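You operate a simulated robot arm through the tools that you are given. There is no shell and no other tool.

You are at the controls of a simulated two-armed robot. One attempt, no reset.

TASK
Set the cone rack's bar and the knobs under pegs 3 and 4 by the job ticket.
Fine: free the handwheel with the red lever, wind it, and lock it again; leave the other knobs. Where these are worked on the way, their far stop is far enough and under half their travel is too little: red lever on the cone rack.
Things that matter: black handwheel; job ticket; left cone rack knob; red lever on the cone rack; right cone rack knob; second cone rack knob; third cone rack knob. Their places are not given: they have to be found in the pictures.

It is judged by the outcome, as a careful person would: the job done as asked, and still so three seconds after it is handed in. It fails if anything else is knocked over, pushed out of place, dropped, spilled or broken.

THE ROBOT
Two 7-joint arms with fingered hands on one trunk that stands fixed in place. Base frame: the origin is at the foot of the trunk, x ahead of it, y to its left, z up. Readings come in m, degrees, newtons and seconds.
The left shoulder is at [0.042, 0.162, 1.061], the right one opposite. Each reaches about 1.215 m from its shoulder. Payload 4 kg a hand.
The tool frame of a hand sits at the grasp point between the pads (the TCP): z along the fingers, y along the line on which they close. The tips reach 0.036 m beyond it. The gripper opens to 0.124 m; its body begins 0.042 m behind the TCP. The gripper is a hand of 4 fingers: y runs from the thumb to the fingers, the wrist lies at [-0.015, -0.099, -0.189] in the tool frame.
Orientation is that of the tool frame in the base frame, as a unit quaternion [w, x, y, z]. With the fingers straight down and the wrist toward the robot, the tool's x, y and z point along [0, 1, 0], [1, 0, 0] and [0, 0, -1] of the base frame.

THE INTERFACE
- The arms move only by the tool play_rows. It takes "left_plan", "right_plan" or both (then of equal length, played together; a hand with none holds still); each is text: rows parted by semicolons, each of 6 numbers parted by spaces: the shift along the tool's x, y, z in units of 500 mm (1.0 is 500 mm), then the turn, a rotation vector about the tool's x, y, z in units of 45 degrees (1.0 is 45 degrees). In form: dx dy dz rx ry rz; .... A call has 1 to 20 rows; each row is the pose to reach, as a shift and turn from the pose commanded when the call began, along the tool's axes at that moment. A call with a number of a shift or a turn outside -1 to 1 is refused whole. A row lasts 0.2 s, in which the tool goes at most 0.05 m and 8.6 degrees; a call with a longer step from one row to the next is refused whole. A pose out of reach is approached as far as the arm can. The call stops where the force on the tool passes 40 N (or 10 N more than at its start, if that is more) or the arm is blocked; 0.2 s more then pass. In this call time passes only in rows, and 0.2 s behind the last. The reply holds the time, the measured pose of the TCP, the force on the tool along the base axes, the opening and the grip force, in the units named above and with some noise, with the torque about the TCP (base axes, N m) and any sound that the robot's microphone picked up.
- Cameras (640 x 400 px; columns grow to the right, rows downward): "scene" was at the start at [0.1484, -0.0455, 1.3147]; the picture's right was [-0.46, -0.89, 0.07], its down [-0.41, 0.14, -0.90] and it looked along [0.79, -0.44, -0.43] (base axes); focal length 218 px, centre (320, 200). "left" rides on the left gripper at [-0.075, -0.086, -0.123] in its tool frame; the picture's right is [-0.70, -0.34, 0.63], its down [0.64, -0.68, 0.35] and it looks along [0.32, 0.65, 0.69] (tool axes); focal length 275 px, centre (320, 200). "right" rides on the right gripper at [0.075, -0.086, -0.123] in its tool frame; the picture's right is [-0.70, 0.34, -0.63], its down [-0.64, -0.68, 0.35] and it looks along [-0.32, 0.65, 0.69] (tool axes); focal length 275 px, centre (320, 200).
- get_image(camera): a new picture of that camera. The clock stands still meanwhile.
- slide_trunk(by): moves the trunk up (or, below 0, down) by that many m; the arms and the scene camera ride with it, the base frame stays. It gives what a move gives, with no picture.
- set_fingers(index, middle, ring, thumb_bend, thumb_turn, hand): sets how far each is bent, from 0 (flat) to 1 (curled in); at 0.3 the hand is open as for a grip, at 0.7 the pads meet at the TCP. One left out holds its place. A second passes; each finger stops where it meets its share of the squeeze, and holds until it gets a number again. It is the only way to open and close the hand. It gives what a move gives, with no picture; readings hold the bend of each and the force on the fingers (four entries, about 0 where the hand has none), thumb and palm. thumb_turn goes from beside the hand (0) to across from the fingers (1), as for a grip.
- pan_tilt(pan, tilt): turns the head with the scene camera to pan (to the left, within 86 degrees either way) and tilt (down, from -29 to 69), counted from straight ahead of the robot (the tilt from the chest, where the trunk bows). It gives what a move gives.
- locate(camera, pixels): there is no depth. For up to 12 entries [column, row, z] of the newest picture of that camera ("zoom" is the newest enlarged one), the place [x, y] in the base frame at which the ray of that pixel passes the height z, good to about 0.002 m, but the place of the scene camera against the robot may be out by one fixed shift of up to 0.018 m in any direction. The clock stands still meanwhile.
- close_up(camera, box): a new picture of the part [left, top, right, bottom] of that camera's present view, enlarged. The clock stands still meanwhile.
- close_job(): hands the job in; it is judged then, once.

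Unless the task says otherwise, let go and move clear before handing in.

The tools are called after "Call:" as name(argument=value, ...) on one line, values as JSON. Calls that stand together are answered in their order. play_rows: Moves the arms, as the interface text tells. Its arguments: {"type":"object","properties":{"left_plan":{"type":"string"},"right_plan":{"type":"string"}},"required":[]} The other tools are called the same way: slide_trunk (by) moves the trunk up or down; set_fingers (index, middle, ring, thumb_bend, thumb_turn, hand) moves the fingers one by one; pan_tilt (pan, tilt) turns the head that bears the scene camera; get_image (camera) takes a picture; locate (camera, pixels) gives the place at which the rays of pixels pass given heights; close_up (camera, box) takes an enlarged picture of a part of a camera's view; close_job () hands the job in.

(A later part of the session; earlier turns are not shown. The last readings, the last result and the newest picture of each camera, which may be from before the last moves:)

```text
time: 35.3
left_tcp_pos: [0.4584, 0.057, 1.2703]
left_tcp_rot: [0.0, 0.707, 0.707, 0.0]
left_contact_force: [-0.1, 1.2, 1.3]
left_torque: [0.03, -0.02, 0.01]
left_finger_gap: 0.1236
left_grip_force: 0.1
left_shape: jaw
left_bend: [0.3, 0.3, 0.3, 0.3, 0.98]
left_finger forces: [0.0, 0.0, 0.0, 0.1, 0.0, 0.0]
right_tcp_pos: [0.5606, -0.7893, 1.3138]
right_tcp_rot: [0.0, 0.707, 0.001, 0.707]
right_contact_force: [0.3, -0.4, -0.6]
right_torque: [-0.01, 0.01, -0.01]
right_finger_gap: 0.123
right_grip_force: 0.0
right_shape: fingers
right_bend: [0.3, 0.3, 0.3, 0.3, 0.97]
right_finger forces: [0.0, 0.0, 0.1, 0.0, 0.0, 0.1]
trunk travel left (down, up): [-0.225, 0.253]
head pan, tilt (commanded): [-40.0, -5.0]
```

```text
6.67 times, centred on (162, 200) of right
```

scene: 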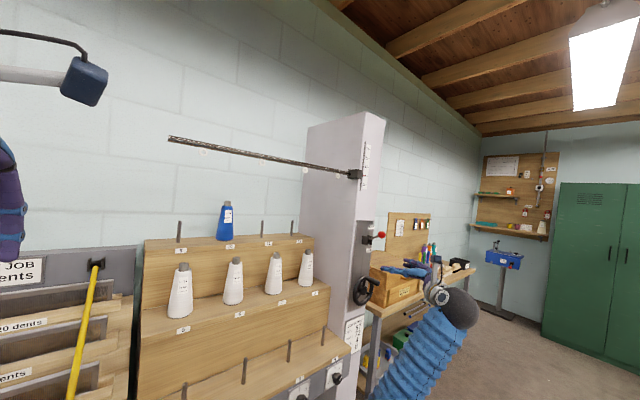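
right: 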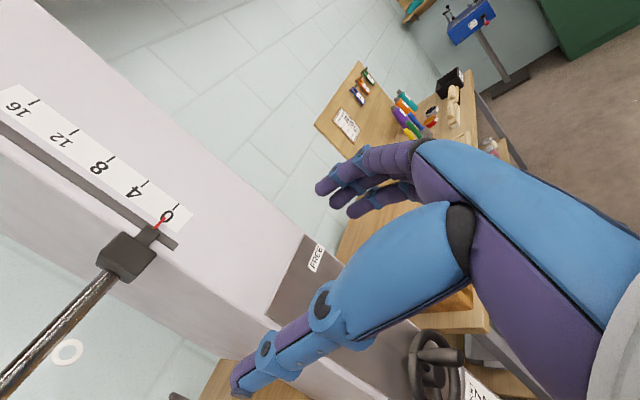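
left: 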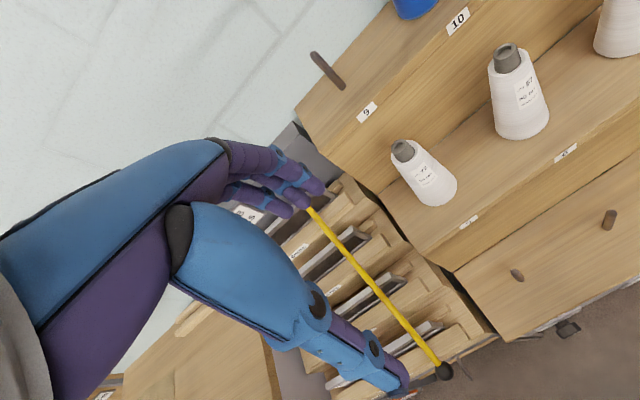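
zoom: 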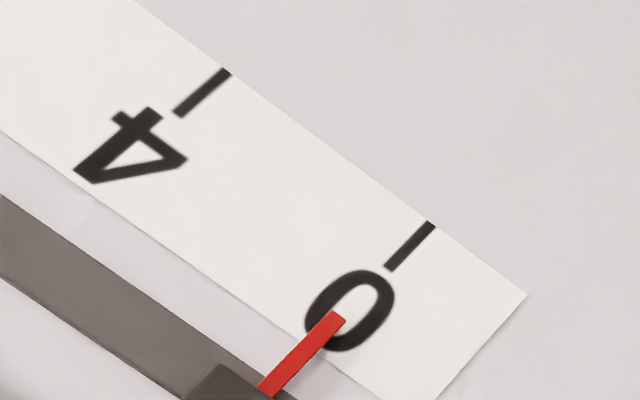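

The pointer is about 0.7 mm from the 0 tick, which is good. Now I'll go back to the lever ball at (0.680,-0.874,1.189) to lock it, first to a pre-grasp.

Call:
play_rows(right_plan="-0.05 0.03 0 0 0 0; -0.11 0.07 0 0 0 0; -0.18 0.12 0.02 0 0 0; -0.2476 0.169 0.049 0 0 0")

Call:
get_image(camera="right")

Call:
close_up(camera="scene", box=[335, 220, 415, 280])

```text
time: 36.3
left_tcp_pos: [0.4579, 0.0567, 1.2692]
left_tcp_rot: [-0.001, 0.707, 0.707, 0.0]
left_contact_force: [0.3, -0.3, -0.3]
left_torque: [-0.02, 0.01, -0.01]
left_finger_gap: 0.1236
left_grip_force: 0.1
left_shape: jaw
left_bend: [0.3, 0.3, 0.3, 0.3, 0.98]
left_finger forces: [0.1, 0.0, 0.0, 0.0, 0.0, 0.1]
right_tcp_pos: [0.5904, -0.8727, 1.1859]
right_tcp_rot: [-0.001, 0.707, -0.001, 0.707]
right_contact_force: [-0.1, -0.5, 0.6]
right_torque: [-0.04, -0.01, 0.03]
right_finger_gap: 0.1232
right_grip_force: 0.1
right_shape: fingers
right_bend: [0.3, 0.3, 0.3, 0.3, 0.97]
right_finger forces: [0.1, 0.0, 0.0, 0.0, 0.0, 0.0]
trunk travel left (down, up): [-0.225, 0.253]
head pan, tilt (commanded): [-40.0, -5.0]
```

```text
taken
```

right: 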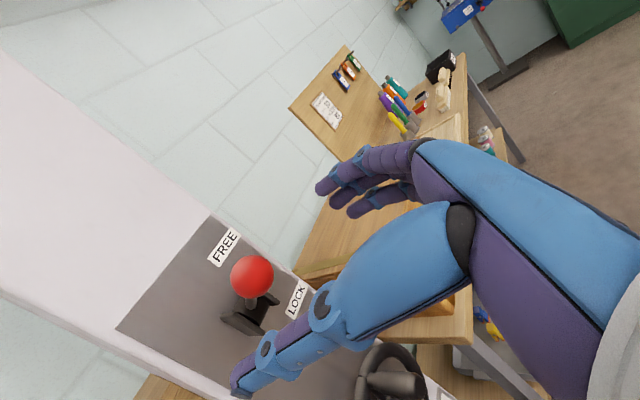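

```text
6.67 times, centred on (375, 250) of scene
```

zoom: 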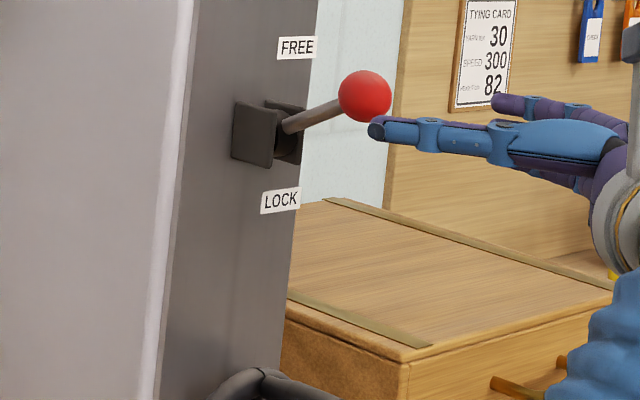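

The ball at (252,277) is straight ahead, about 3 mm above the hand's centre. I'll advance and grip it with index, middle and thumb.

Call:
play_rows(right_plan="0.003 0.002 0.045 0 0 0; 0.006 0.003 0.09 0 0 0; 0.006 0.003 0.124 0 0 0")

Call:
set_fingers(hand="right", index=0.75, middle=0.8, thumb_bend=0.62)

Call:
close_up(camera="right", box=[200, 150, 420, 350])

Call:
close_up(camera="scene", box=[335, 220, 415, 280])

```text
time: 37.1
left_tcp_pos: [0.4581, 0.0561, 1.269]
left_tcp_rot: [0.0, 0.707, 0.707, -0.001]
left_contact_force: [0.2, 0.2, 0.7]
left_torque: [0.01, 0.0, -0.02]
left_finger_gap: 0.1236
left_grip_force: 0.0
left_shape: jaw
left_bend: [0.3, 0.3, 0.3, 0.3, 0.98]
left_finger forces: [0.1, 0.0, 0.1, 0.0, 0.0, 0.0]
right_tcp_pos: [0.6501, -0.8769, 1.1909]
right_tcp_rot: [0.001, 0.707, 0.001, 0.707]
right_contact_force: [0.3, -0.5, -0.3]
right_torque: [-0.03, -0.03, 0.01]
right_finger_gap: 0.1231
right_grip_force: 0.1
right_shape: fingers
right_bend: [0.3, 0.3, 0.3, 0.3, 0.97]
right_finger forces: [0.1, 0.0, 0.0, 0.0, 0.1, 0.0]
trunk travel left (down, up): [-0.225, 0.253]
head pan, tilt (commanded): [-40.0, -5.0]
```

```text
time: 38.1
left_tcp_pos: [0.4572, 0.0562, 1.2705]
left_tcp_rot: [0.0, 0.707, 0.707, 0.0]
left_contact_force: [-1.1, -0.7, -0.2]
left_torque: [0.0, 0.02, 0.0]
left_finger_gap: 0.1239
left_grip_force: 0.1
left_shape: jaw
left_bend: [0.3, 0.3, 0.3, 0.3, 0.98]
left_finger forces: [0.0, 0.1, 0.0, 0.1, 0.1, 0.0]
right_tcp_pos: [0.6503, -0.8759, 1.1918]
right_tcp_rot: [0.0, 0.707, 0.001, 0.707]
right_contact_force: [2.0, 1.7, 2.6]
right_torque: [-0.16, -0.11, 0.05]
right_finger_gap: 0.0308
right_grip_force: 15.1
right_shape: fingers
right_bend: [0.67, 0.67, 0.3, 0.57, 0.97]
right_finger forces: [7.8, 7.8, 0.0, 0.1, 14.7, 0.0]
trunk travel left (down, up): [-0.225, 0.253]
head pan, tilt (commanded): [-40.0, -5.0]
```

```text
2.00 times, centred on (310, 250) of right
```

zoom: 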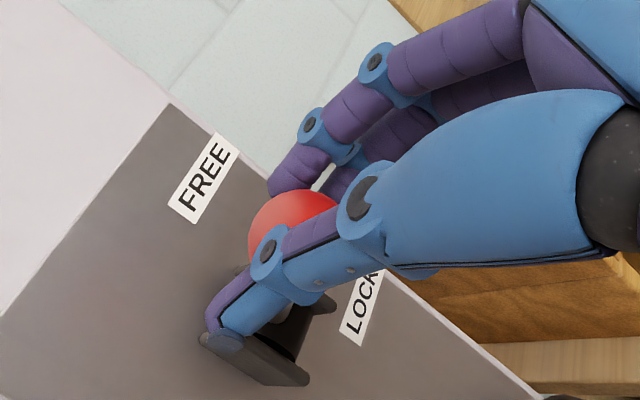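

```text
6.67 times, centred on (375, 250) of scene
```

zoom: 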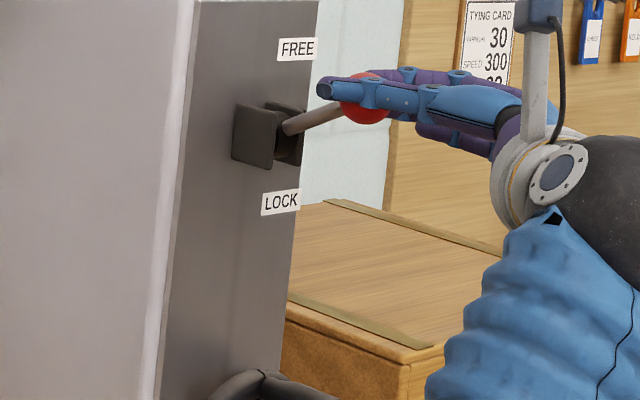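

Grip is firm (7.8/7.8/14.7 N). I'll swing the ball down along the arc to LOCK, with a slight overdrive at the end.

Call:
play_rows(right_plan="-0.014 0 -0.0075 0 0 0; -0.028 0 -0.0134 0 0 0; -0.0415 0 -0.0175 0 0 0; -0.0552 0 -0.0208 0 0 0; -0.0834 0 -0.0232 0 0 0; -0.1116 0 -0.0208 0 0 0; -0.1388 0 -0.0134 0 0 0; -0.1644 0 -0.0014 0 0 0; -0.1716 0 0.003 0 0 0")

Call:
close_up(camera="right", box=[180, 130, 420, 350])

Call:
close_up(camera="scene", box=[335, 220, 415, 280])

```text
time: 40.1
left_tcp_pos: [0.4563, 0.0569, 1.2713]
left_tcp_rot: [0.0, 0.707, 0.707, 0.001]
left_contact_force: [-0.2, -0.2, -0.8]
left_torque: [0.03, 0.03, -0.02]
left_finger_gap: 0.1241
left_grip_force: 0.0
left_shape: jaw
left_bend: [0.3, 0.3, 0.3, 0.3, 0.98]
left_finger forces: [0.1, 0.0, 0.0, 0.0, 0.0, 0.0]
right_tcp_pos: [0.6502, -0.8762, 1.1109]
right_tcp_rot: [0.001, 0.706, 0.0, 0.708]
right_contact_force: [-13.4, -5.9, 16.6]
right_torque: [-0.15, -0.56, -0.07]
right_finger_gap: 0.0286
right_grip_force: 17.8
right_shape: fingers
right_bend: [0.71, 0.67, 0.3, 0.58, 0.97]
right_finger forces: [12.3, 7.7, 0.0, 0.0, 15.2, 0.1]
trunk travel left (down, up): [-0.225, 0.253]
head pan, tilt (commanded): [-40.0, -5.0]
```

```text
1.82 times, centred on (300, 240) of right
```

zoom: 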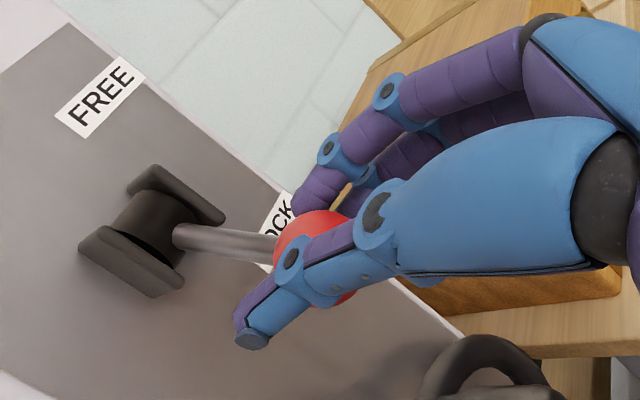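

```text
6.67 times, centred on (375, 250) of scene
```

zoom: 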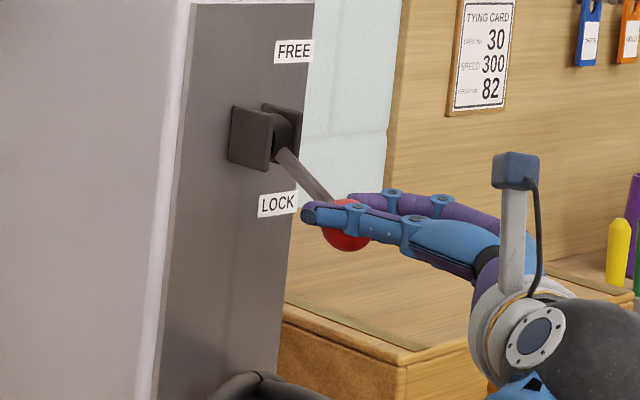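

The lever is down at LOCK with ~21 N resistance against the stop. I'll let go, back off and verify its position.

Call:
set_fingers(hand="right", index=0.3, middle=0.3, thumb_bend=0.3)

Call:
play_rows(right_plan="0 0 -0.06 0 0 0; 0 0 -0.12 0 0 0; 0 0 -0.2 0 0 0")

Call:
get_image(camera="right")

Call:
get_image(camera="scene")

Call:
close_up(camera="scene", box=[356, 174, 372, 194])

Call:
close_up(camera="scene", box=[335, 220, 415, 310])

```text
time: 41.1
left_tcp_pos: [0.4584, 0.0556, 1.2687]
left_tcp_rot: [-0.001, 0.707, 0.707, -0.001]
left_contact_force: [0.6, -0.1, -0.2]
left_torque: [0.01, -0.02, 0.0]
left_finger_gap: 0.1237
left_grip_force: 0.0
left_shape: jaw
left_bend: [0.3, 0.3, 0.3, 0.3, 0.98]
left_finger forces: [0.0, 0.0, 0.0, 0.1, 0.0, 0.1]
right_tcp_pos: [0.6542, -0.8766, 1.106]
right_tcp_rot: [0.001, 0.707, 0.001, 0.707]
right_contact_force: [-0.2, -0.2, -0.4]
right_torque: [0.0, -0.03, 0.01]
right_finger_gap: 0.1228
right_grip_force: 0.0
right_shape: fingers
right_bend: [0.3, 0.3, 0.3, 0.3, 0.97]
right_finger forces: [0.1, 0.0, 0.0, 0.0, 0.0, 0.0]
trunk travel left (down, up): [-0.225, 0.253]
head pan, tilt (commanded): [-40.0, -5.0]
```

```text
time: 41.9
left_tcp_pos: [0.4561, 0.0566, 1.2705]
left_tcp_rot: [0.0, 0.707, 0.708, 0.0]
left_contact_force: [-0.3, -0.5, -0.1]
left_torque: [-0.02, -0.01, -0.02]
left_finger_gap: 0.1236
left_grip_force: 0.1
left_shape: jaw
left_bend: [0.3, 0.3, 0.3, 0.3, 0.98]
left_finger forces: [0.0, 0.0, 0.0, 0.0, 0.1, 0.0]
right_tcp_pos: [0.5516, -0.8748, 1.1075]
right_tcp_rot: [-0.001, 0.706, 0.001, 0.708]
right_contact_force: [-0.5, -0.3, 0.4]
right_torque: [0.0, 0.0, 0.01]
right_finger_gap: 0.1231
right_grip_force: 0.1
right_shape: fingers
right_bend: [0.3, 0.3, 0.3, 0.3, 0.97]
right_finger forces: [0.0, 0.0, 0.1, 0.0, 0.1, 0.0]
trunk travel left (down, up): [-0.225, 0.253]
head pan, tilt (commanded): [-40.0, -5.0]
```

```text
taken
```

right: 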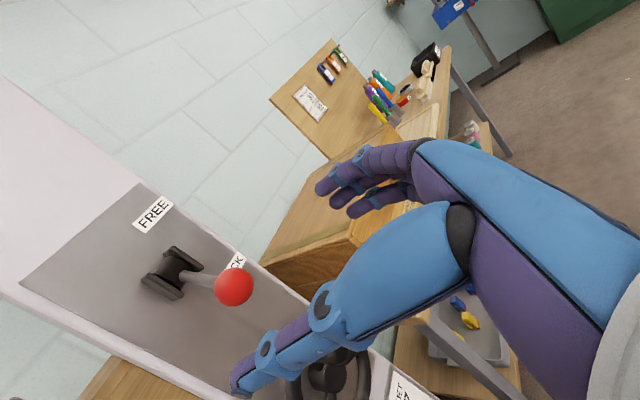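

```text
taken
```

scene: 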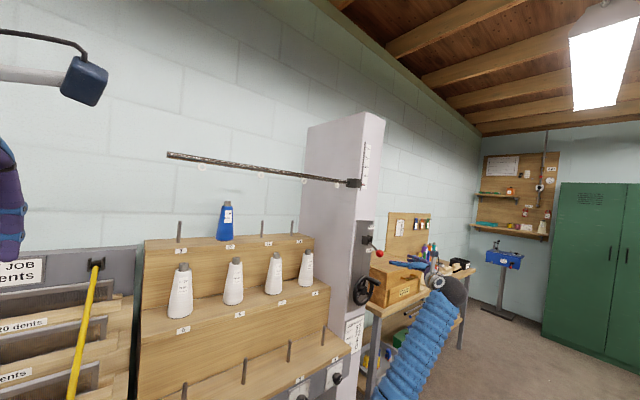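

```text
16.00 times, centred on (364, 184) of scene
```

zoom: 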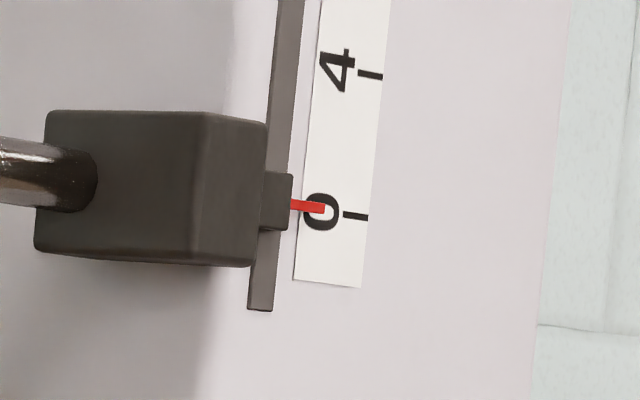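

```text
4.44 times, centred on (375, 265) of scene
```

zoom: 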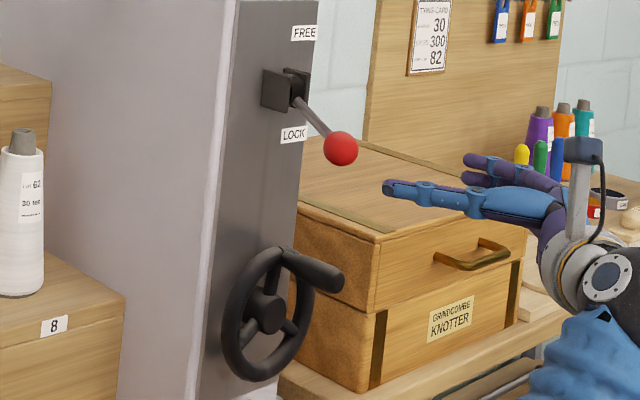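

The lever is back at LOCK (ball zoom 340,148, same as at the start) and the bar still reads 0. Next are knobs 3 and 4; I'll move the right hand down and left in front of the rack for a good look at them.

Call:
play_rows(right_plan="-0.03 -0.04 -0.05 0 0 0; -0.09 -0.1 -0.1 0 0 0; -0.155 -0.155 -0.15 0 0 0; -0.22 -0.21 -0.163 0 0 0; -0.285 -0.265 -0.163 0 0 0; -0.35 -0.32 -0.163 0 0 0; -0.415 -0.375 -0.163 0 0 0; -0.48 -0.43 -0.163 0 0 0; -0.545 -0.485 -0.163 0 0 0; -0.61 -0.54 -0.163 0 0 0; -0.675 -0.595 -0.163 0 0 0; -0.745 -0.645 -0.163 0 0 0; -0.815 -0.69 -0.163 0 0 0")

Call:
get_image(camera="right")

Call:
pan_tilt(pan=-35, tilt=30)

Call:
get_image(camera="scene")

```text
time: 44.1
left_tcp_pos: [0.4607, 0.0573, 1.2647]
left_tcp_rot: [-0.002, 0.707, 0.707, -0.001]
left_contact_force: [-0.5, 1.0, -0.8]
left_torque: [0.0, 0.02, 0.03]
left_finger_gap: 0.1238
left_grip_force: 0.1
left_shape: jaw
left_bend: [0.3, 0.3, 0.3, 0.3, 0.98]
left_finger forces: [0.0, 0.1, 0.0, 0.0, 0.1, 0.0]
right_tcp_pos: [0.4902, -0.6525, 0.9392]
right_tcp_rot: [0.073, 0.645, 0.051, 0.759]
right_contact_force: [-0.3, 0.3, -0.9]
right_torque: [-0.02, -0.01, -0.02]
right_finger_gap: 0.1228
right_grip_force: 0.1
right_shape: fingers
right_bend: [0.3, 0.3, 0.3, 0.3, 0.98]
right_finger forces: [0.0, 0.0, 0.0, 0.0, 0.0, 0.0]
trunk travel left (down, up): [-0.225, 0.253]
head pan, tilt (commanded): [-40.0, -5.0]
stopped in row 11 (right hand): the arm was blocked; the commanded pose is now the measured one
```

```text
taken
```

right: 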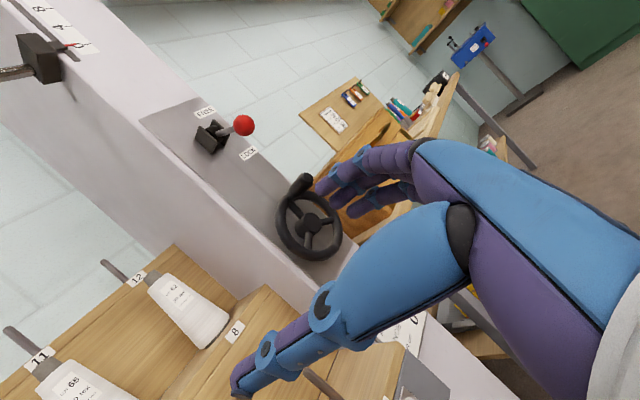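

```text
time: 45.1
left_tcp_pos: [0.4579, 0.0571, 1.269]
left_tcp_rot: [-0.002, 0.707, 0.707, 0.0]
left_contact_force: [-0.2, -0.1, 0.3]
left_torque: [0.01, 0.03, 0.0]
left_finger_gap: 0.1236
left_grip_force: 0.0
left_shape: jaw
left_bend: [0.3, 0.3, 0.3, 0.3, 0.98]
left_finger forces: [0.1, 0.0, 0.1, 0.0, 0.1, 0.1]
right_tcp_pos: [0.4898, -0.6516, 0.9434]
right_tcp_rot: [0.073, 0.645, 0.052, 0.759]
right_contact_force: [0.2, 0.1, -0.5]
right_torque: [0.02, 0.03, -0.03]
right_finger_gap: 0.1231
right_grip_force: 0.0
right_shape: fingers
right_bend: [0.3, 0.3, 0.3, 0.3, 0.98]
right_finger forces: [0.0, 0.0, 0.0, 0.1, 0.0, 0.0]
trunk travel left (down, up): [-0.225, 0.253]
head pan, tilt (commanded): [-35.0, 30.0]
```

```text
taken
```

scene: 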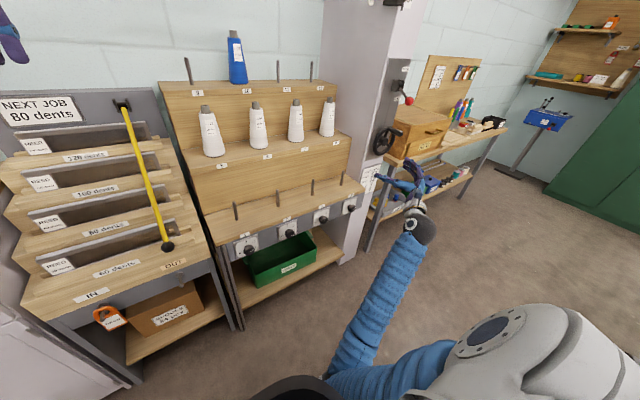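

The arm was blocked when it folded too close to the body (wrist about 0.5 m from the shoulder), so I need to stay farther out for the knobs. The new scene view shows the knobs at (249,250), (290,233), (323,220), (351,208); I'll zoom there.

Call:
close_up(camera="scene", box=[300, 190, 370, 240])

Call:
close_up(camera="scene", box=[220, 200, 370, 290])

Call:
locate(camera="scene", pixels=[[324, 221, 0.7], [324, 221, 0.6], [352, 209, 0.7], [352, 209, 0.6], [291, 234, 0.7], [291, 234, 0.6]])

```text
8.00 times, centred on (335, 215) of scene
```

zoom: 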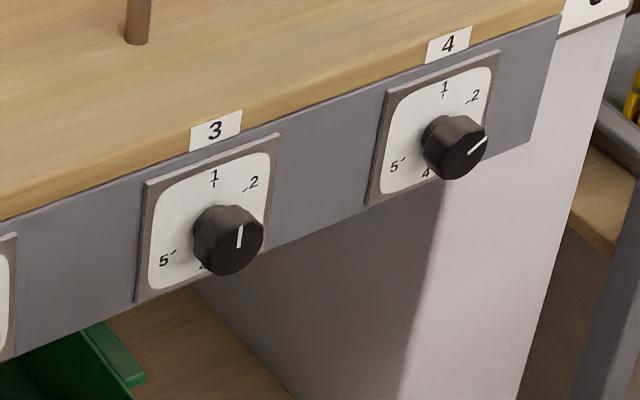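

```text
4.27 times, centred on (295, 245) of scene
```

zoom: 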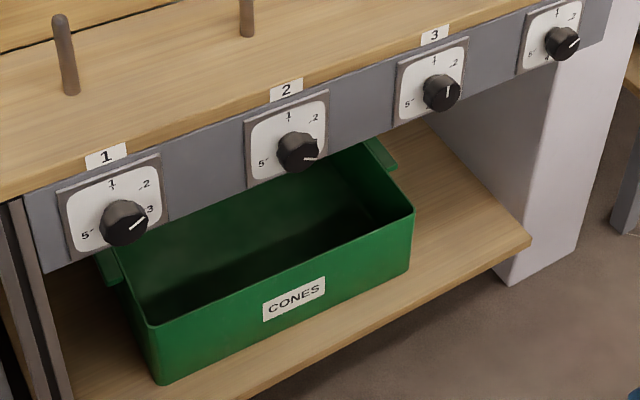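

```text
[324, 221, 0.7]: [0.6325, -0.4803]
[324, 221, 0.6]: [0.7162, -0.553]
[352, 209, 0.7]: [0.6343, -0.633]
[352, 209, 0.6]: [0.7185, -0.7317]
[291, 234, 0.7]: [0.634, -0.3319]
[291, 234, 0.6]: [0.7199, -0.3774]
```

With corrected pixels, knob 3 is near (0.69,-0.53,0.618) and knob 4 near (0.69,-0.70,0.62): low, so more arm extension would help. I'll raise the trunk 0.15 m to keep the arm from folding too tightly.

Call:
slide_trunk(by=0.15)

Call:
get_image(camera="scene")

```text
time: 46.9
left_tcp_pos: [0.4575, 0.0563, 1.4206]
left_tcp_rot: [-0.001, 0.707, 0.707, 0.0]
left_contact_force: [-0.5, 0.4, -0.5]
left_torque: [-0.01, 0.04, 0.0]
left_finger_gap: 0.1239
left_grip_force: 0.0
left_shape: jaw
left_bend: [0.3, 0.3, 0.3, 0.3, 0.98]
left_finger forces: [0.0, 0.0, 0.0, 0.1, 0.0, 0.0]
right_tcp_pos: [0.4899, -0.6556, 1.1046]
right_tcp_rot: [0.079, 0.64, 0.054, 0.763]
right_contact_force: [-0.2, 0.0, -0.5]
right_torque: [-0.02, -0.02, 0.02]
right_finger_gap: 0.1232
right_grip_force: 0.0
right_shape: fingers
right_bend: [0.3, 0.3, 0.3, 0.3, 0.98]
right_finger forces: [0.0, 0.0, 0.0, 0.0, 0.0, 0.0]
trunk travel left (down, up): [-0.375, 0.103]
head pan, tilt (commanded): [-35.0, 30.0]
```

```text
taken
```

scene: 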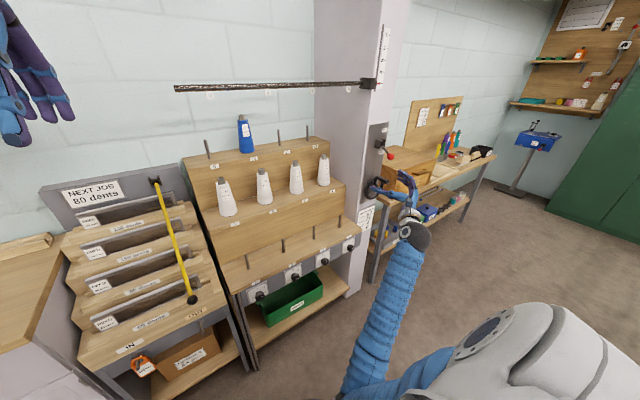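

The arm's forearm rises from a low elbow near the body. I'll roll the hand by -90° (thumb below, fingers above) so the wrist no longer sits on the left, while moving outward; first half now.

Call:
play_rows(right_plan="-0.05 0.005 0.02 0.0204 -0.0136 -0.1755; -0.1 0.01 0.04 0.0407 -0.0272 -0.351; -0.15 0.014 0.06 0.0611 -0.0407 -0.5265; -0.2 0.018 0.085 0.0814 -0.0543 -0.702; -0.25 0.023 0.105 0.1018 -0.0679 -0.8775")

Call:
get_image(camera="scene")

```text
time: 48.0
left_tcp_pos: [0.457, 0.0555, 1.4197]
left_tcp_rot: [0.0, 0.707, 0.707, 0.0]
left_contact_force: [0.8, 0.1, -0.3]
left_torque: [-0.01, 0.02, -0.05]
left_finger_gap: 0.1234
left_grip_force: 0.1
left_shape: jaw
left_bend: [0.3, 0.3, 0.3, 0.3, 0.98]
left_finger forces: [0.1, 0.0, 0.0, 0.0, 0.0, 0.0]
right_tcp_pos: [0.5594, -0.6809, 0.9797]
right_tcp_rot: [0.299, 0.611, 0.293, 0.672]
right_contact_force: [0.0, -0.4, -0.8]
right_torque: [-0.01, -0.01, 0.0]
right_finger_gap: 0.1231
right_grip_force: 0.1
right_shape: fingers
right_bend: [0.3, 0.3, 0.3, 0.3, 0.98]
right_finger forces: [0.0, 0.0, 0.1, 0.0, 0.0, 0.1]
trunk travel left (down, up): [-0.375, 0.103]
head pan, tilt (commanded): [-35.0, 30.0]
```

```text
taken
```

scene: 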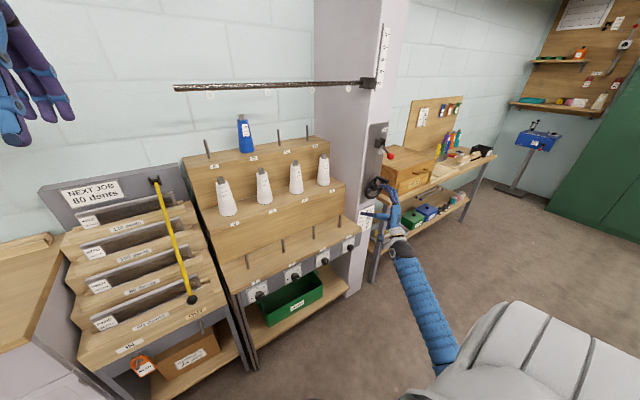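

Good, the elbow has swung outward freely. I'll finish the roll and descend in front of the knobs.

Call:
play_rows(right_plan="-0.052 -0.056 -0.006 0.0145 -0.0119 -0.15; -0.104 -0.112 -0.013 0.029 -0.0239 -0.3; -0.156 -0.168 -0.019 0.0436 -0.0358 -0.4495; -0.208 -0.224 -0.025 0.0581 -0.0477 -0.6; -0.26 -0.28 -0.032 0.0726 -0.0597 -0.75; -0.312 -0.336 -0.038 0.0871 -0.0716 -0.899")

Call:
get_image(camera="scene")

Call:
get_image(camera="right")

```text
time: 49.5
left_tcp_pos: [0.4578, 0.0558, 1.4199]
left_tcp_rot: [-0.001, 0.707, 0.707, -0.001]
left_contact_force: [-0.2, -0.7, 0.0]
left_torque: [0.0, 0.01, 0.01]
left_finger_gap: 0.1237
left_grip_force: 0.1
left_shape: jaw
left_bend: [0.3, 0.3, 0.3, 0.3, 0.98]
left_finger forces: [0.0, 0.0, 0.0, 0.1, 0.0, 0.0]
right_tcp_pos: [0.5594, -0.6942, 0.7479]
right_tcp_rot: [0.5, 0.5, 0.501, 0.498]
right_contact_force: [0.4, 0.4, 0.3]
right_torque: [0.0, -0.01, 0.01]
right_finger_gap: 0.1232
right_grip_force: 0.1
right_shape: fingers
right_bend: [0.3, 0.3, 0.3, 0.3, 0.98]
right_finger forces: [0.1, 0.1, 0.1, 0.1, 0.1, 0.0]
trunk travel left (down, up): [-0.375, 0.103]
head pan, tilt (commanded): [-35.0, 30.0]
```

```text
taken
```

scene: 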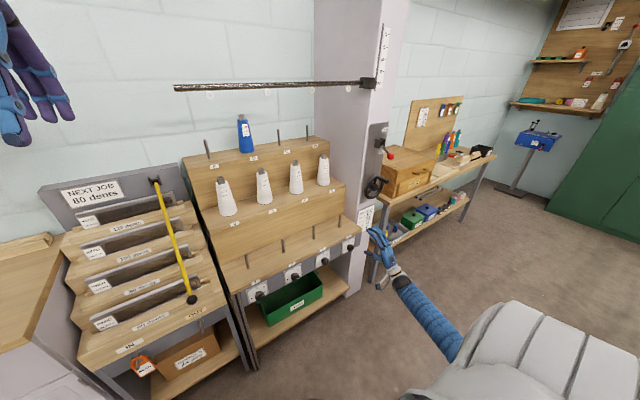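

```text
taken
```

right: 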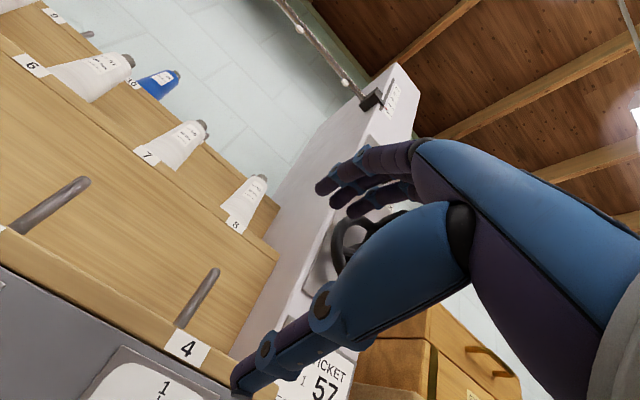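

Orientation reached at (0.559,-0.694,0.748); the knob-4 dial's "1" is visible at the bottom (165,388). I'll descend so the knob comes into the middle of the hand camera.

Call:
play_rows(right_plan="0 -0.08 0 0 0 0; 0 -0.17 0 0 0 0; 0 -0.26 0 0 0 0; 0 -0.34 0 0 0 0")

Call:
get_image(camera="right")

Call:
close_up(camera="scene", box=[320, 210, 420, 290])

```text
time: 50.5
left_tcp_pos: [0.459, 0.0567, 1.4196]
left_tcp_rot: [0.0, 0.707, 0.707, -0.001]
left_contact_force: [0.2, 0.7, 0.1]
left_torque: [0.02, 0.01, -0.03]
left_finger_gap: 0.1237
left_grip_force: 0.0
left_shape: jaw
left_bend: [0.3, 0.3, 0.3, 0.3, 0.98]
left_finger forces: [0.0, 0.0, 0.0, 0.0, 0.0, 0.0]
right_tcp_pos: [0.5597, -0.6963, 0.5753]
right_tcp_rot: [0.501, 0.501, 0.499, 0.499]
right_contact_force: [0.7, -0.1, 0.2]
right_torque: [0.02, -0.03, -0.01]
right_finger_gap: 0.1232
right_grip_force: 0.1
right_shape: fingers
right_bend: [0.3, 0.3, 0.3, 0.3, 0.98]
right_finger forces: [0.0, 0.0, 0.1, 0.1, 0.0, 0.0]
trunk travel left (down, up): [-0.375, 0.103]
head pan, tilt (commanded): [-35.0, 30.0]
```

```text
taken
```

right: 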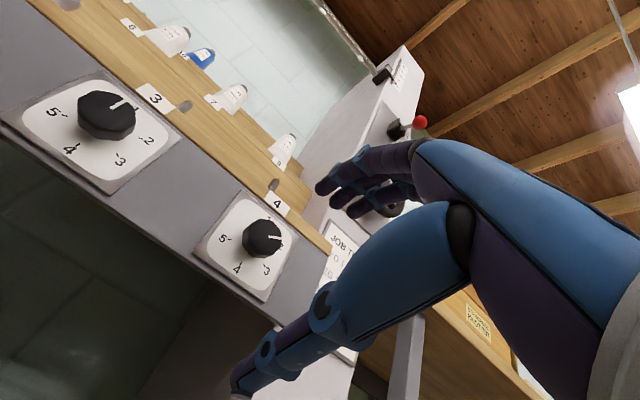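

```text
5.00 times, centred on (370, 250) of scene
```

zoom: 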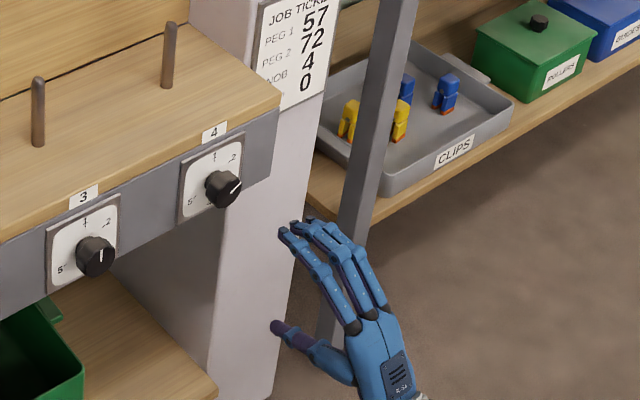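

Both dials are now in clear view from below: knob 3 at (106,117) and knob 4 at (262,238). I'll zoom in on them and cast rays.

Call:
close_up(camera="right", box=[0, 60, 180, 200])

Call:
close_up(camera="right", box=[190, 180, 310, 310])

Call:
locate(camera="right", pixels=[[263, 238, 0.6], [263, 238, 0.65], [108, 115, 0.6], [108, 115, 0.65], [245, 247, 0.6], [245, 247, 0.65]])

```text
2.86 times, centred on (90, 130) of right
```

zoom: 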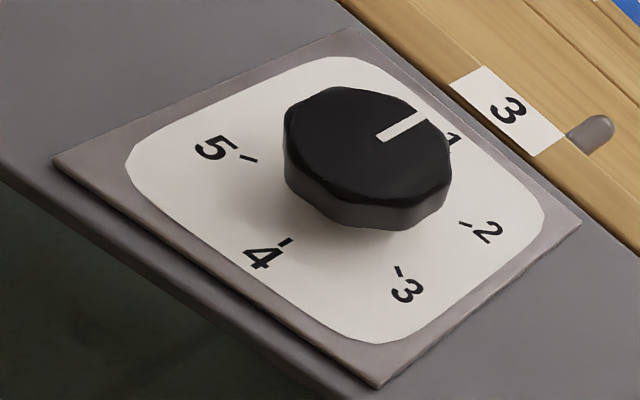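

```text
3.08 times, centred on (250, 245) of right
```

zoom: 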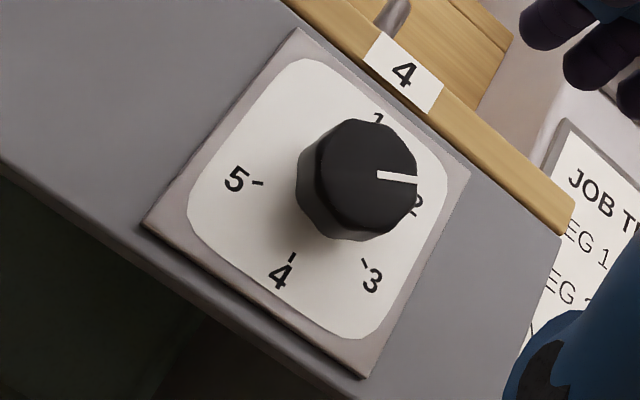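

```text
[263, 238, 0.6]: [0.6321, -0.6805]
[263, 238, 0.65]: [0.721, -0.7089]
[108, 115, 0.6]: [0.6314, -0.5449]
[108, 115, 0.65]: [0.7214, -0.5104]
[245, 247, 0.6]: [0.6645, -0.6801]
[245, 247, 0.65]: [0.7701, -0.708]
```

The dials have 60° spacing: 1 at top, 2 at 60°, 3 at 120°, 4 straight down (180°), 5 at 240°. Knob 3 points to 1, knob 4 to 2; both must turn clockwise to 4. I'll pre-shape the hand narrower and move in front of knob 4 for another view.

Call:
set_fingers(hand="right", index=0.48, middle=0.48, ring=0.48, thumb_bend=0.43)

Call:
play_rows(right_plan="0 0.05 0.02 0 0 0; 0 0.104 0.05 0 0 0")

Call:
get_image(camera="right")

Call:
close_up(camera="right", box=[200, 180, 360, 340])

Call:
get_image(camera="scene")

Call:
close_up(camera="scene", box=[320, 210, 400, 270])

```text
time: 51.5
left_tcp_pos: [0.4577, 0.0556, 1.4196]
left_tcp_rot: [0.0, 0.707, 0.707, 0.0]
left_contact_force: [0.3, 0.5, 0.3]
left_torque: [0.01, 0.01, 0.01]
left_finger_gap: 0.1238
left_grip_force: 0.1
left_shape: jaw
left_bend: [0.3, 0.3, 0.3, 0.3, 0.98]
left_finger forces: [0.1, 0.0, 0.1, 0.0, 0.0, 0.0]
right_tcp_pos: [0.5605, -0.6949, 0.5762]
right_tcp_rot: [0.499, 0.5, 0.501, 0.5]
right_contact_force: [-0.1, 0.8, -0.2]
right_torque: [-0.03, 0.0, 0.0]
right_finger_gap: 0.0762
right_grip_force: 0.0
right_shape: fingers
right_bend: [0.48, 0.48, 0.48, 0.43, 0.98]
right_finger forces: [0.1, 0.1, 0.0, 0.0, 0.1, 0.0]
trunk travel left (down, up): [-0.375, 0.103]
head pan, tilt (commanded): [-35.0, 30.0]
```

```text
time: 52.0
left_tcp_pos: [0.4568, 0.0567, 1.4196]
left_tcp_rot: [0.0, 0.707, 0.707, 0.0]
left_contact_force: [0.5, 0.0, -0.7]
left_torque: [0.0, 0.01, -0.01]
left_finger_gap: 0.1236
left_grip_force: 0.1
left_shape: jaw
left_bend: [0.3, 0.3, 0.3, 0.3, 0.98]
left_finger forces: [0.0, 0.0, 0.1, 0.1, 0.0, 0.0]
right_tcp_pos: [0.5862, -0.6961, 0.632]
right_tcp_rot: [0.5, 0.501, 0.501, 0.499]
right_contact_force: [0.9, -0.4, 0.6]
right_torque: [-0.02, 0.02, 0.0]
right_finger_gap: 0.0762
right_grip_force: 0.0
right_shape: fingers
right_bend: [0.48, 0.48, 0.48, 0.43, 0.98]
right_finger forces: [0.0, 0.0, 0.1, 0.0, 0.0, 0.0]
trunk travel left (down, up): [-0.375, 0.103]
head pan, tilt (commanded): [-35.0, 30.0]
```

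```text
taken
```

right: 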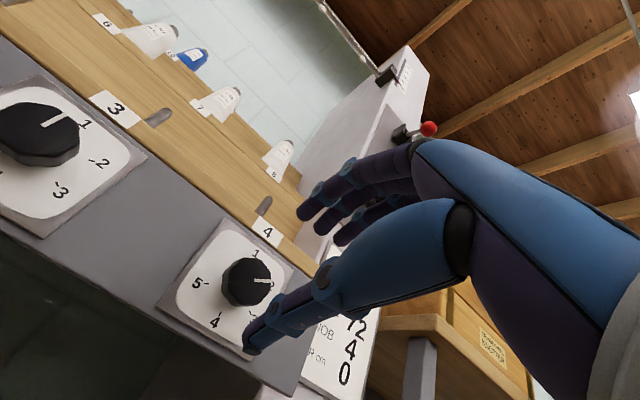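

```text
2.50 times, centred on (280, 260) of right
```

zoom: 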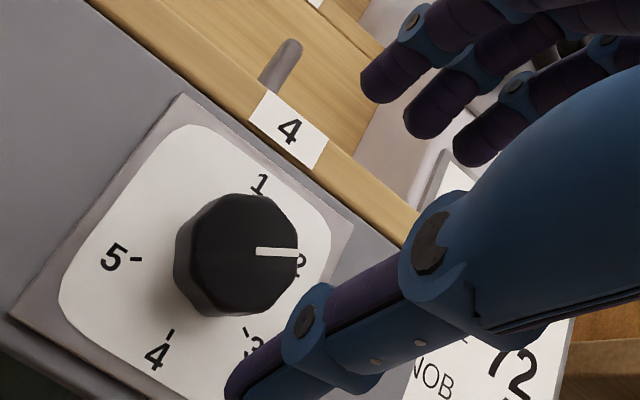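

```text
taken
```

scene: 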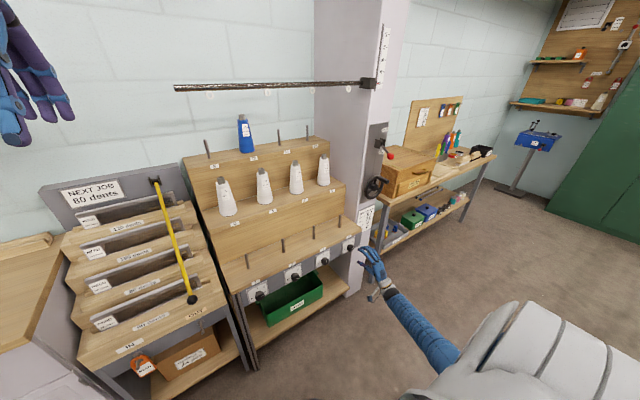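

```text
6.67 times, centred on (360, 240) of scene
```

zoom: 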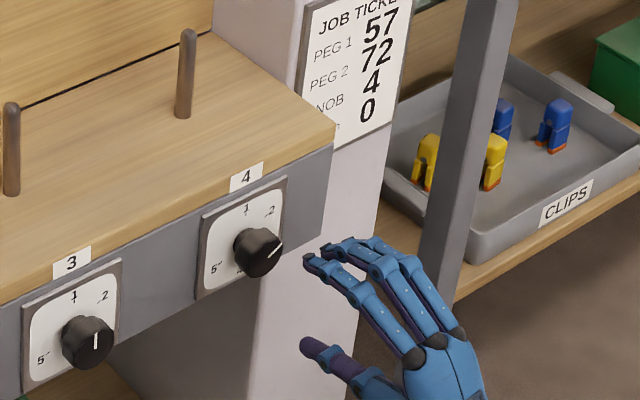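

Knob 4's front face is almost exactly ahead of the grasp point (px 251,280 versus 255,278 expected). I'll advance 7 cm so thumb and fingers straddle it.

Call:
play_rows(right_plan="0.003 -0.007 0.05 0 0 0; 0.003 -0.007 0.1 0 0 0; 0.003 -0.007 0.144 0 0 0")

Call:
get_image(camera="right")

Call:
close_up(camera="right", box=[220, 160, 380, 320])

Call:
close_up(camera="scene", box=[320, 220, 380, 270])

```text
time: 52.9
left_tcp_pos: [0.4576, 0.0558, 1.419]
left_tcp_rot: [-0.001, 0.707, 0.707, 0.0]
left_contact_force: [0.3, 0.1, -0.2]
left_torque: [0.01, 0.02, -0.01]
left_finger_gap: 0.1239
left_grip_force: 0.1
left_shape: jaw
left_bend: [0.3, 0.3, 0.3, 0.3, 0.98]
left_finger forces: [0.1, 0.0, 0.0, 0.0, 0.0, 0.1]
right_tcp_pos: [0.6586, -0.6926, 0.6278]
right_tcp_rot: [0.5, 0.501, 0.501, 0.498]
right_contact_force: [0.4, 0.0, -0.4]
right_torque: [-0.02, -0.04, 0.03]
right_finger_gap: 0.0761
right_grip_force: 0.1
right_shape: fingers
right_bend: [0.48, 0.48, 0.48, 0.43, 0.98]
right_finger forces: [0.0, 0.0, 0.0, 0.0, 0.1, 0.1]
trunk travel left (down, up): [-0.375, 0.103]
head pan, tilt (commanded): [-35.0, 30.0]
```

```text
taken
```

right: 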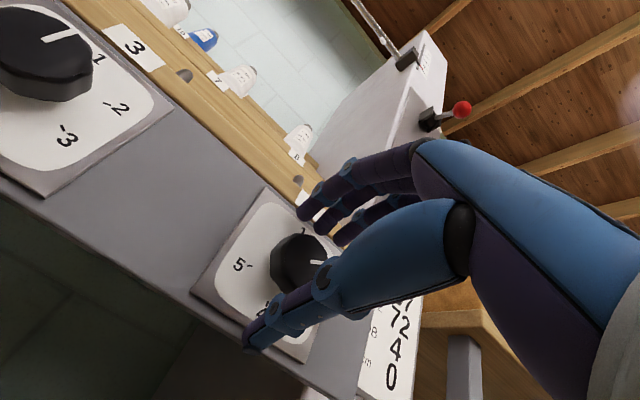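

```text
2.50 times, centred on (300, 240) of right
```

zoom: 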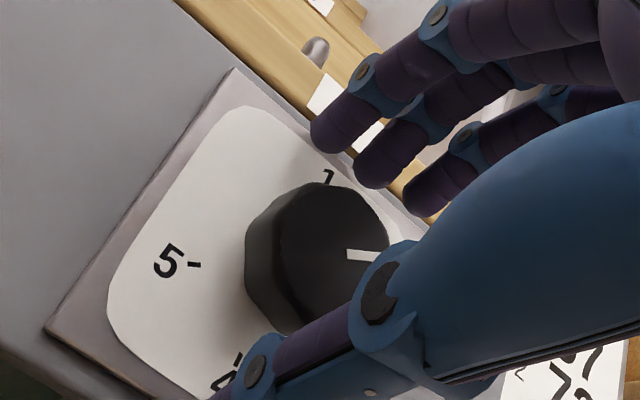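

```text
8.00 times, centred on (350, 245) of scene
```

zoom: 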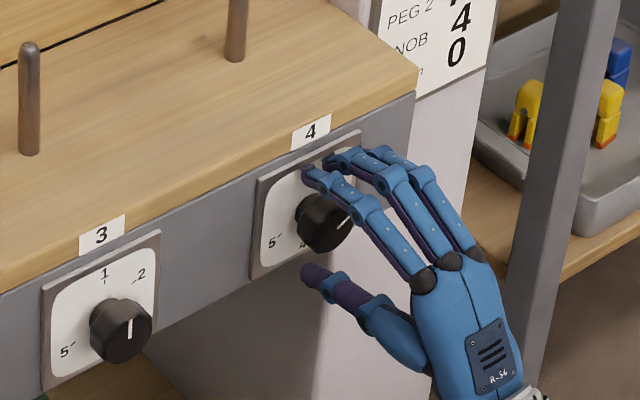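

The knob sits between thumb and fingertips with no contact forces. I'll close the fingers to grip it.

Call:
set_fingers(hand="right", index=0.72, middle=0.72, ring=0.72, thumb_bend=0.62)

Call:
close_up(camera="right", box=[220, 160, 380, 320])

Call:
close_up(camera="scene", box=[320, 220, 380, 270])

```text
time: 53.9
left_tcp_pos: [0.4571, 0.057, 1.4193]
left_tcp_rot: [0.0, 0.707, 0.707, 0.0]
left_contact_force: [0.2, -0.8, 0.3]
left_torque: [-0.04, 0.0, -0.02]
left_finger_gap: 0.1237
left_grip_force: 0.2
left_shape: jaw
left_bend: [0.3, 0.3, 0.3, 0.3, 0.98]
left_finger forces: [0.0, 0.0, 0.0, 0.1, 0.0, 0.0]
right_tcp_pos: [0.6573, -0.6938, 0.629]
right_tcp_rot: [0.5, 0.5, 0.501, 0.499]
right_contact_force: [0.4, -2.0, 9.1]
right_torque: [0.01, -0.38, -0.01]
right_finger_gap: 0.0371
right_grip_force: 14.8
right_shape: fingers
right_bend: [0.62, 0.62, 0.72, 0.58, 0.97]
right_finger forces: [9.0, 10.0, 0.8, 0.0, 9.9, 0.0]
trunk travel left (down, up): [-0.375, 0.103]
head pan, tilt (commanded): [-35.0, 30.0]
```

```text
2.50 times, centred on (300, 240) of right
```

zoom: 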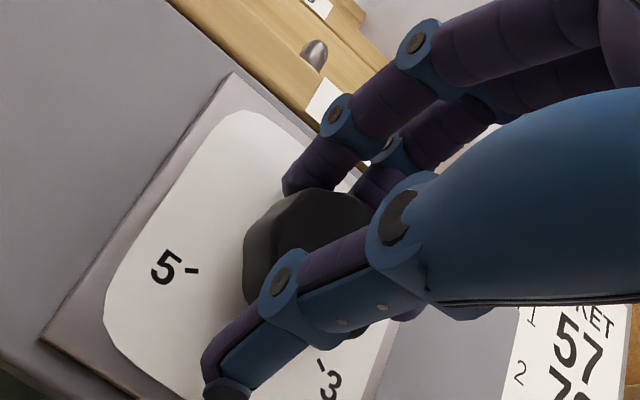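

```text
8.00 times, centred on (350, 245) of scene
```

zoom: 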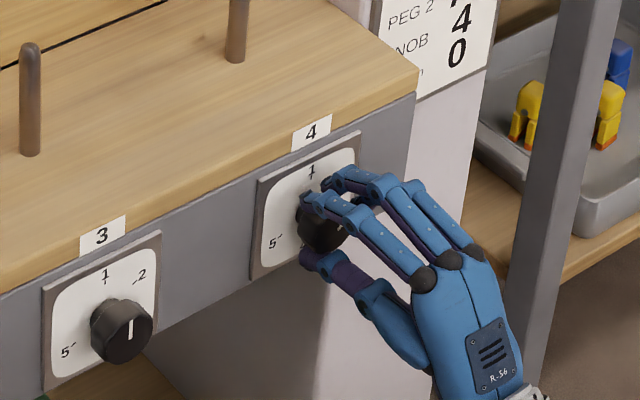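

Knob 4 is gripped by index, middle and thumb at ~9-10 N each. I'll rotate +45° about the forward axis (clockwise) and watch the torque.

Call:
play_rows(right_plan="0 0 0 0 0 0.1667; 0 0 0 0 0 0.3333; 0 0 0 0 0 0.5; 0 0 0 0 0 0.6667; 0 0 0 0 0 0.8333; 0 0 0 0 0 1.0")

Call:
get_image(camera="right")

Call:
close_up(camera="scene", box=[320, 220, 380, 270])

```text
time: 55.2
left_tcp_pos: [0.4572, 0.056, 1.42]
left_tcp_rot: [0.0, 0.707, 0.707, 0.0]
left_contact_force: [0.1, 0.3, -0.9]
left_torque: [0.01, 0.01, 0.01]
left_finger_gap: 0.1238
left_grip_force: 0.1
left_shape: jaw
left_bend: [0.3, 0.3, 0.3, 0.3, 0.98]
left_finger forces: [0.0, 0.0, 0.0, 0.1, 0.1, 0.1]
right_tcp_pos: [0.6565, -0.6954, 0.6295]
right_tcp_rot: [0.27, 0.655, 0.27, 0.652]
right_contact_force: [7.8, -10.0, 5.8]
right_torque: [-0.03, -0.24, -0.31]
right_finger_gap: 0.0362
right_grip_force: 14.2
right_shape: fingers
right_bend: [0.62, 0.61, 0.72, 0.59, 0.97]
right_finger forces: [9.1, 10.1, 2.0, 0.0, 7.2, 0.0]
trunk travel left (down, up): [-0.375, 0.103]
head pan, tilt (commanded): [-35.0, 30.0]
```

```text
taken
```

right: 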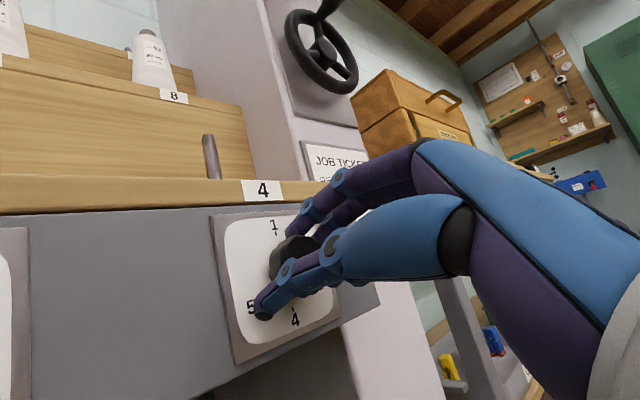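

```text
8.00 times, centred on (350, 245) of scene
```

zoom: 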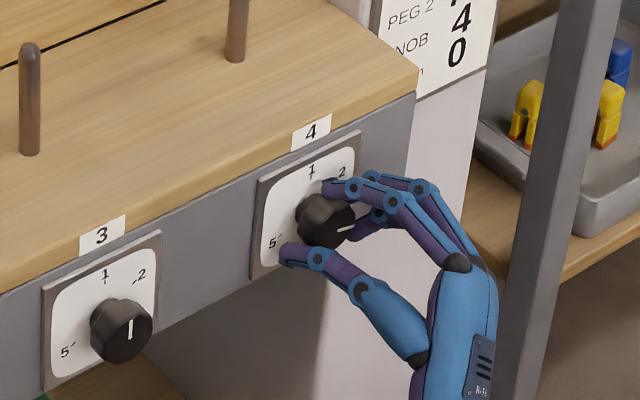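

The knob followed the hand: its pointer is now about 105° (between 2 and 3, close to 3). I'll turn another 45°.

Call:
play_rows(right_plan="0 0 0 0 0 0.1667; 0 0 0 0 0 0.3333; 0 0 0 0 0 0.5; 0 0 0 0 0 0.6667; 0 0 0 0 0 0.8333; 0 0 0 0 0 1.0")

Call:
get_image(camera="right")

Call:
close_up(camera="scene", box=[320, 220, 380, 270])

```text
time: 56.6
left_tcp_pos: [0.459, 0.0547, 1.4197]
left_tcp_rot: [-0.001, 0.707, 0.707, -0.001]
left_contact_force: [0.1, -0.4, -0.7]
left_torque: [0.0, -0.03, 0.01]
left_finger_gap: 0.1237
left_grip_force: 0.0
left_shape: jaw
left_bend: [0.3, 0.3, 0.3, 0.3, 0.98]
left_finger forces: [0.0, 0.0, 0.0, 0.1, 0.0, 0.0]
right_tcp_pos: [0.6558, -0.6934, 0.627]
right_tcp_rot: [0.0, 0.708, 0.0, 0.706]
right_contact_force: [5.9, -15.5, 2.2]
right_torque: [0.02, -0.05, -0.48]
right_finger_gap: 0.0353
right_grip_force: 14.7
right_shape: fingers
right_bend: [0.61, 0.6, 0.72, 0.6, 0.97]
right_finger forces: [10.8, 10.4, 1.8, 0.0, 6.2, 0.0]
trunk travel left (down, up): [-0.375, 0.103]
head pan, tilt (commanded): [-35.0, 30.0]
```

```text
taken
```

right: 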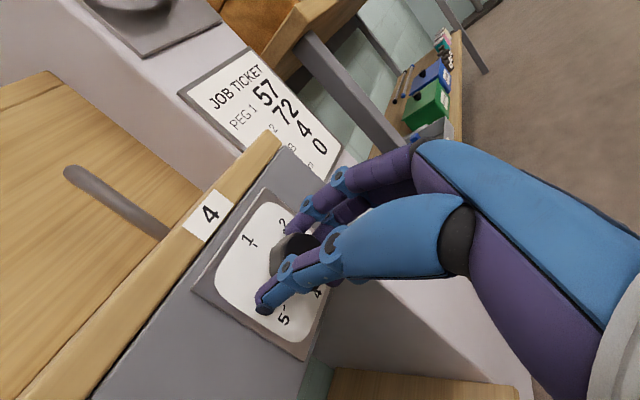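

```text
8.00 times, centred on (350, 245) of scene
```

zoom: 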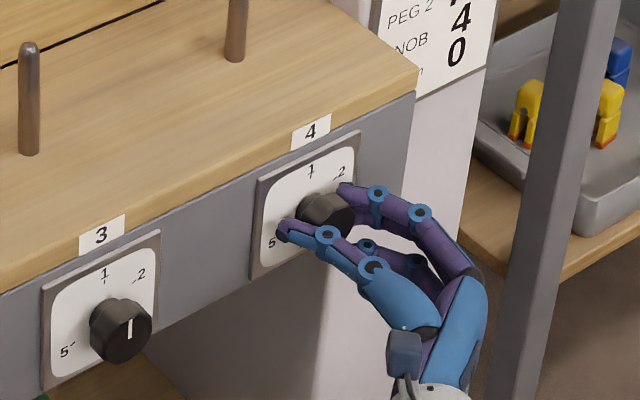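

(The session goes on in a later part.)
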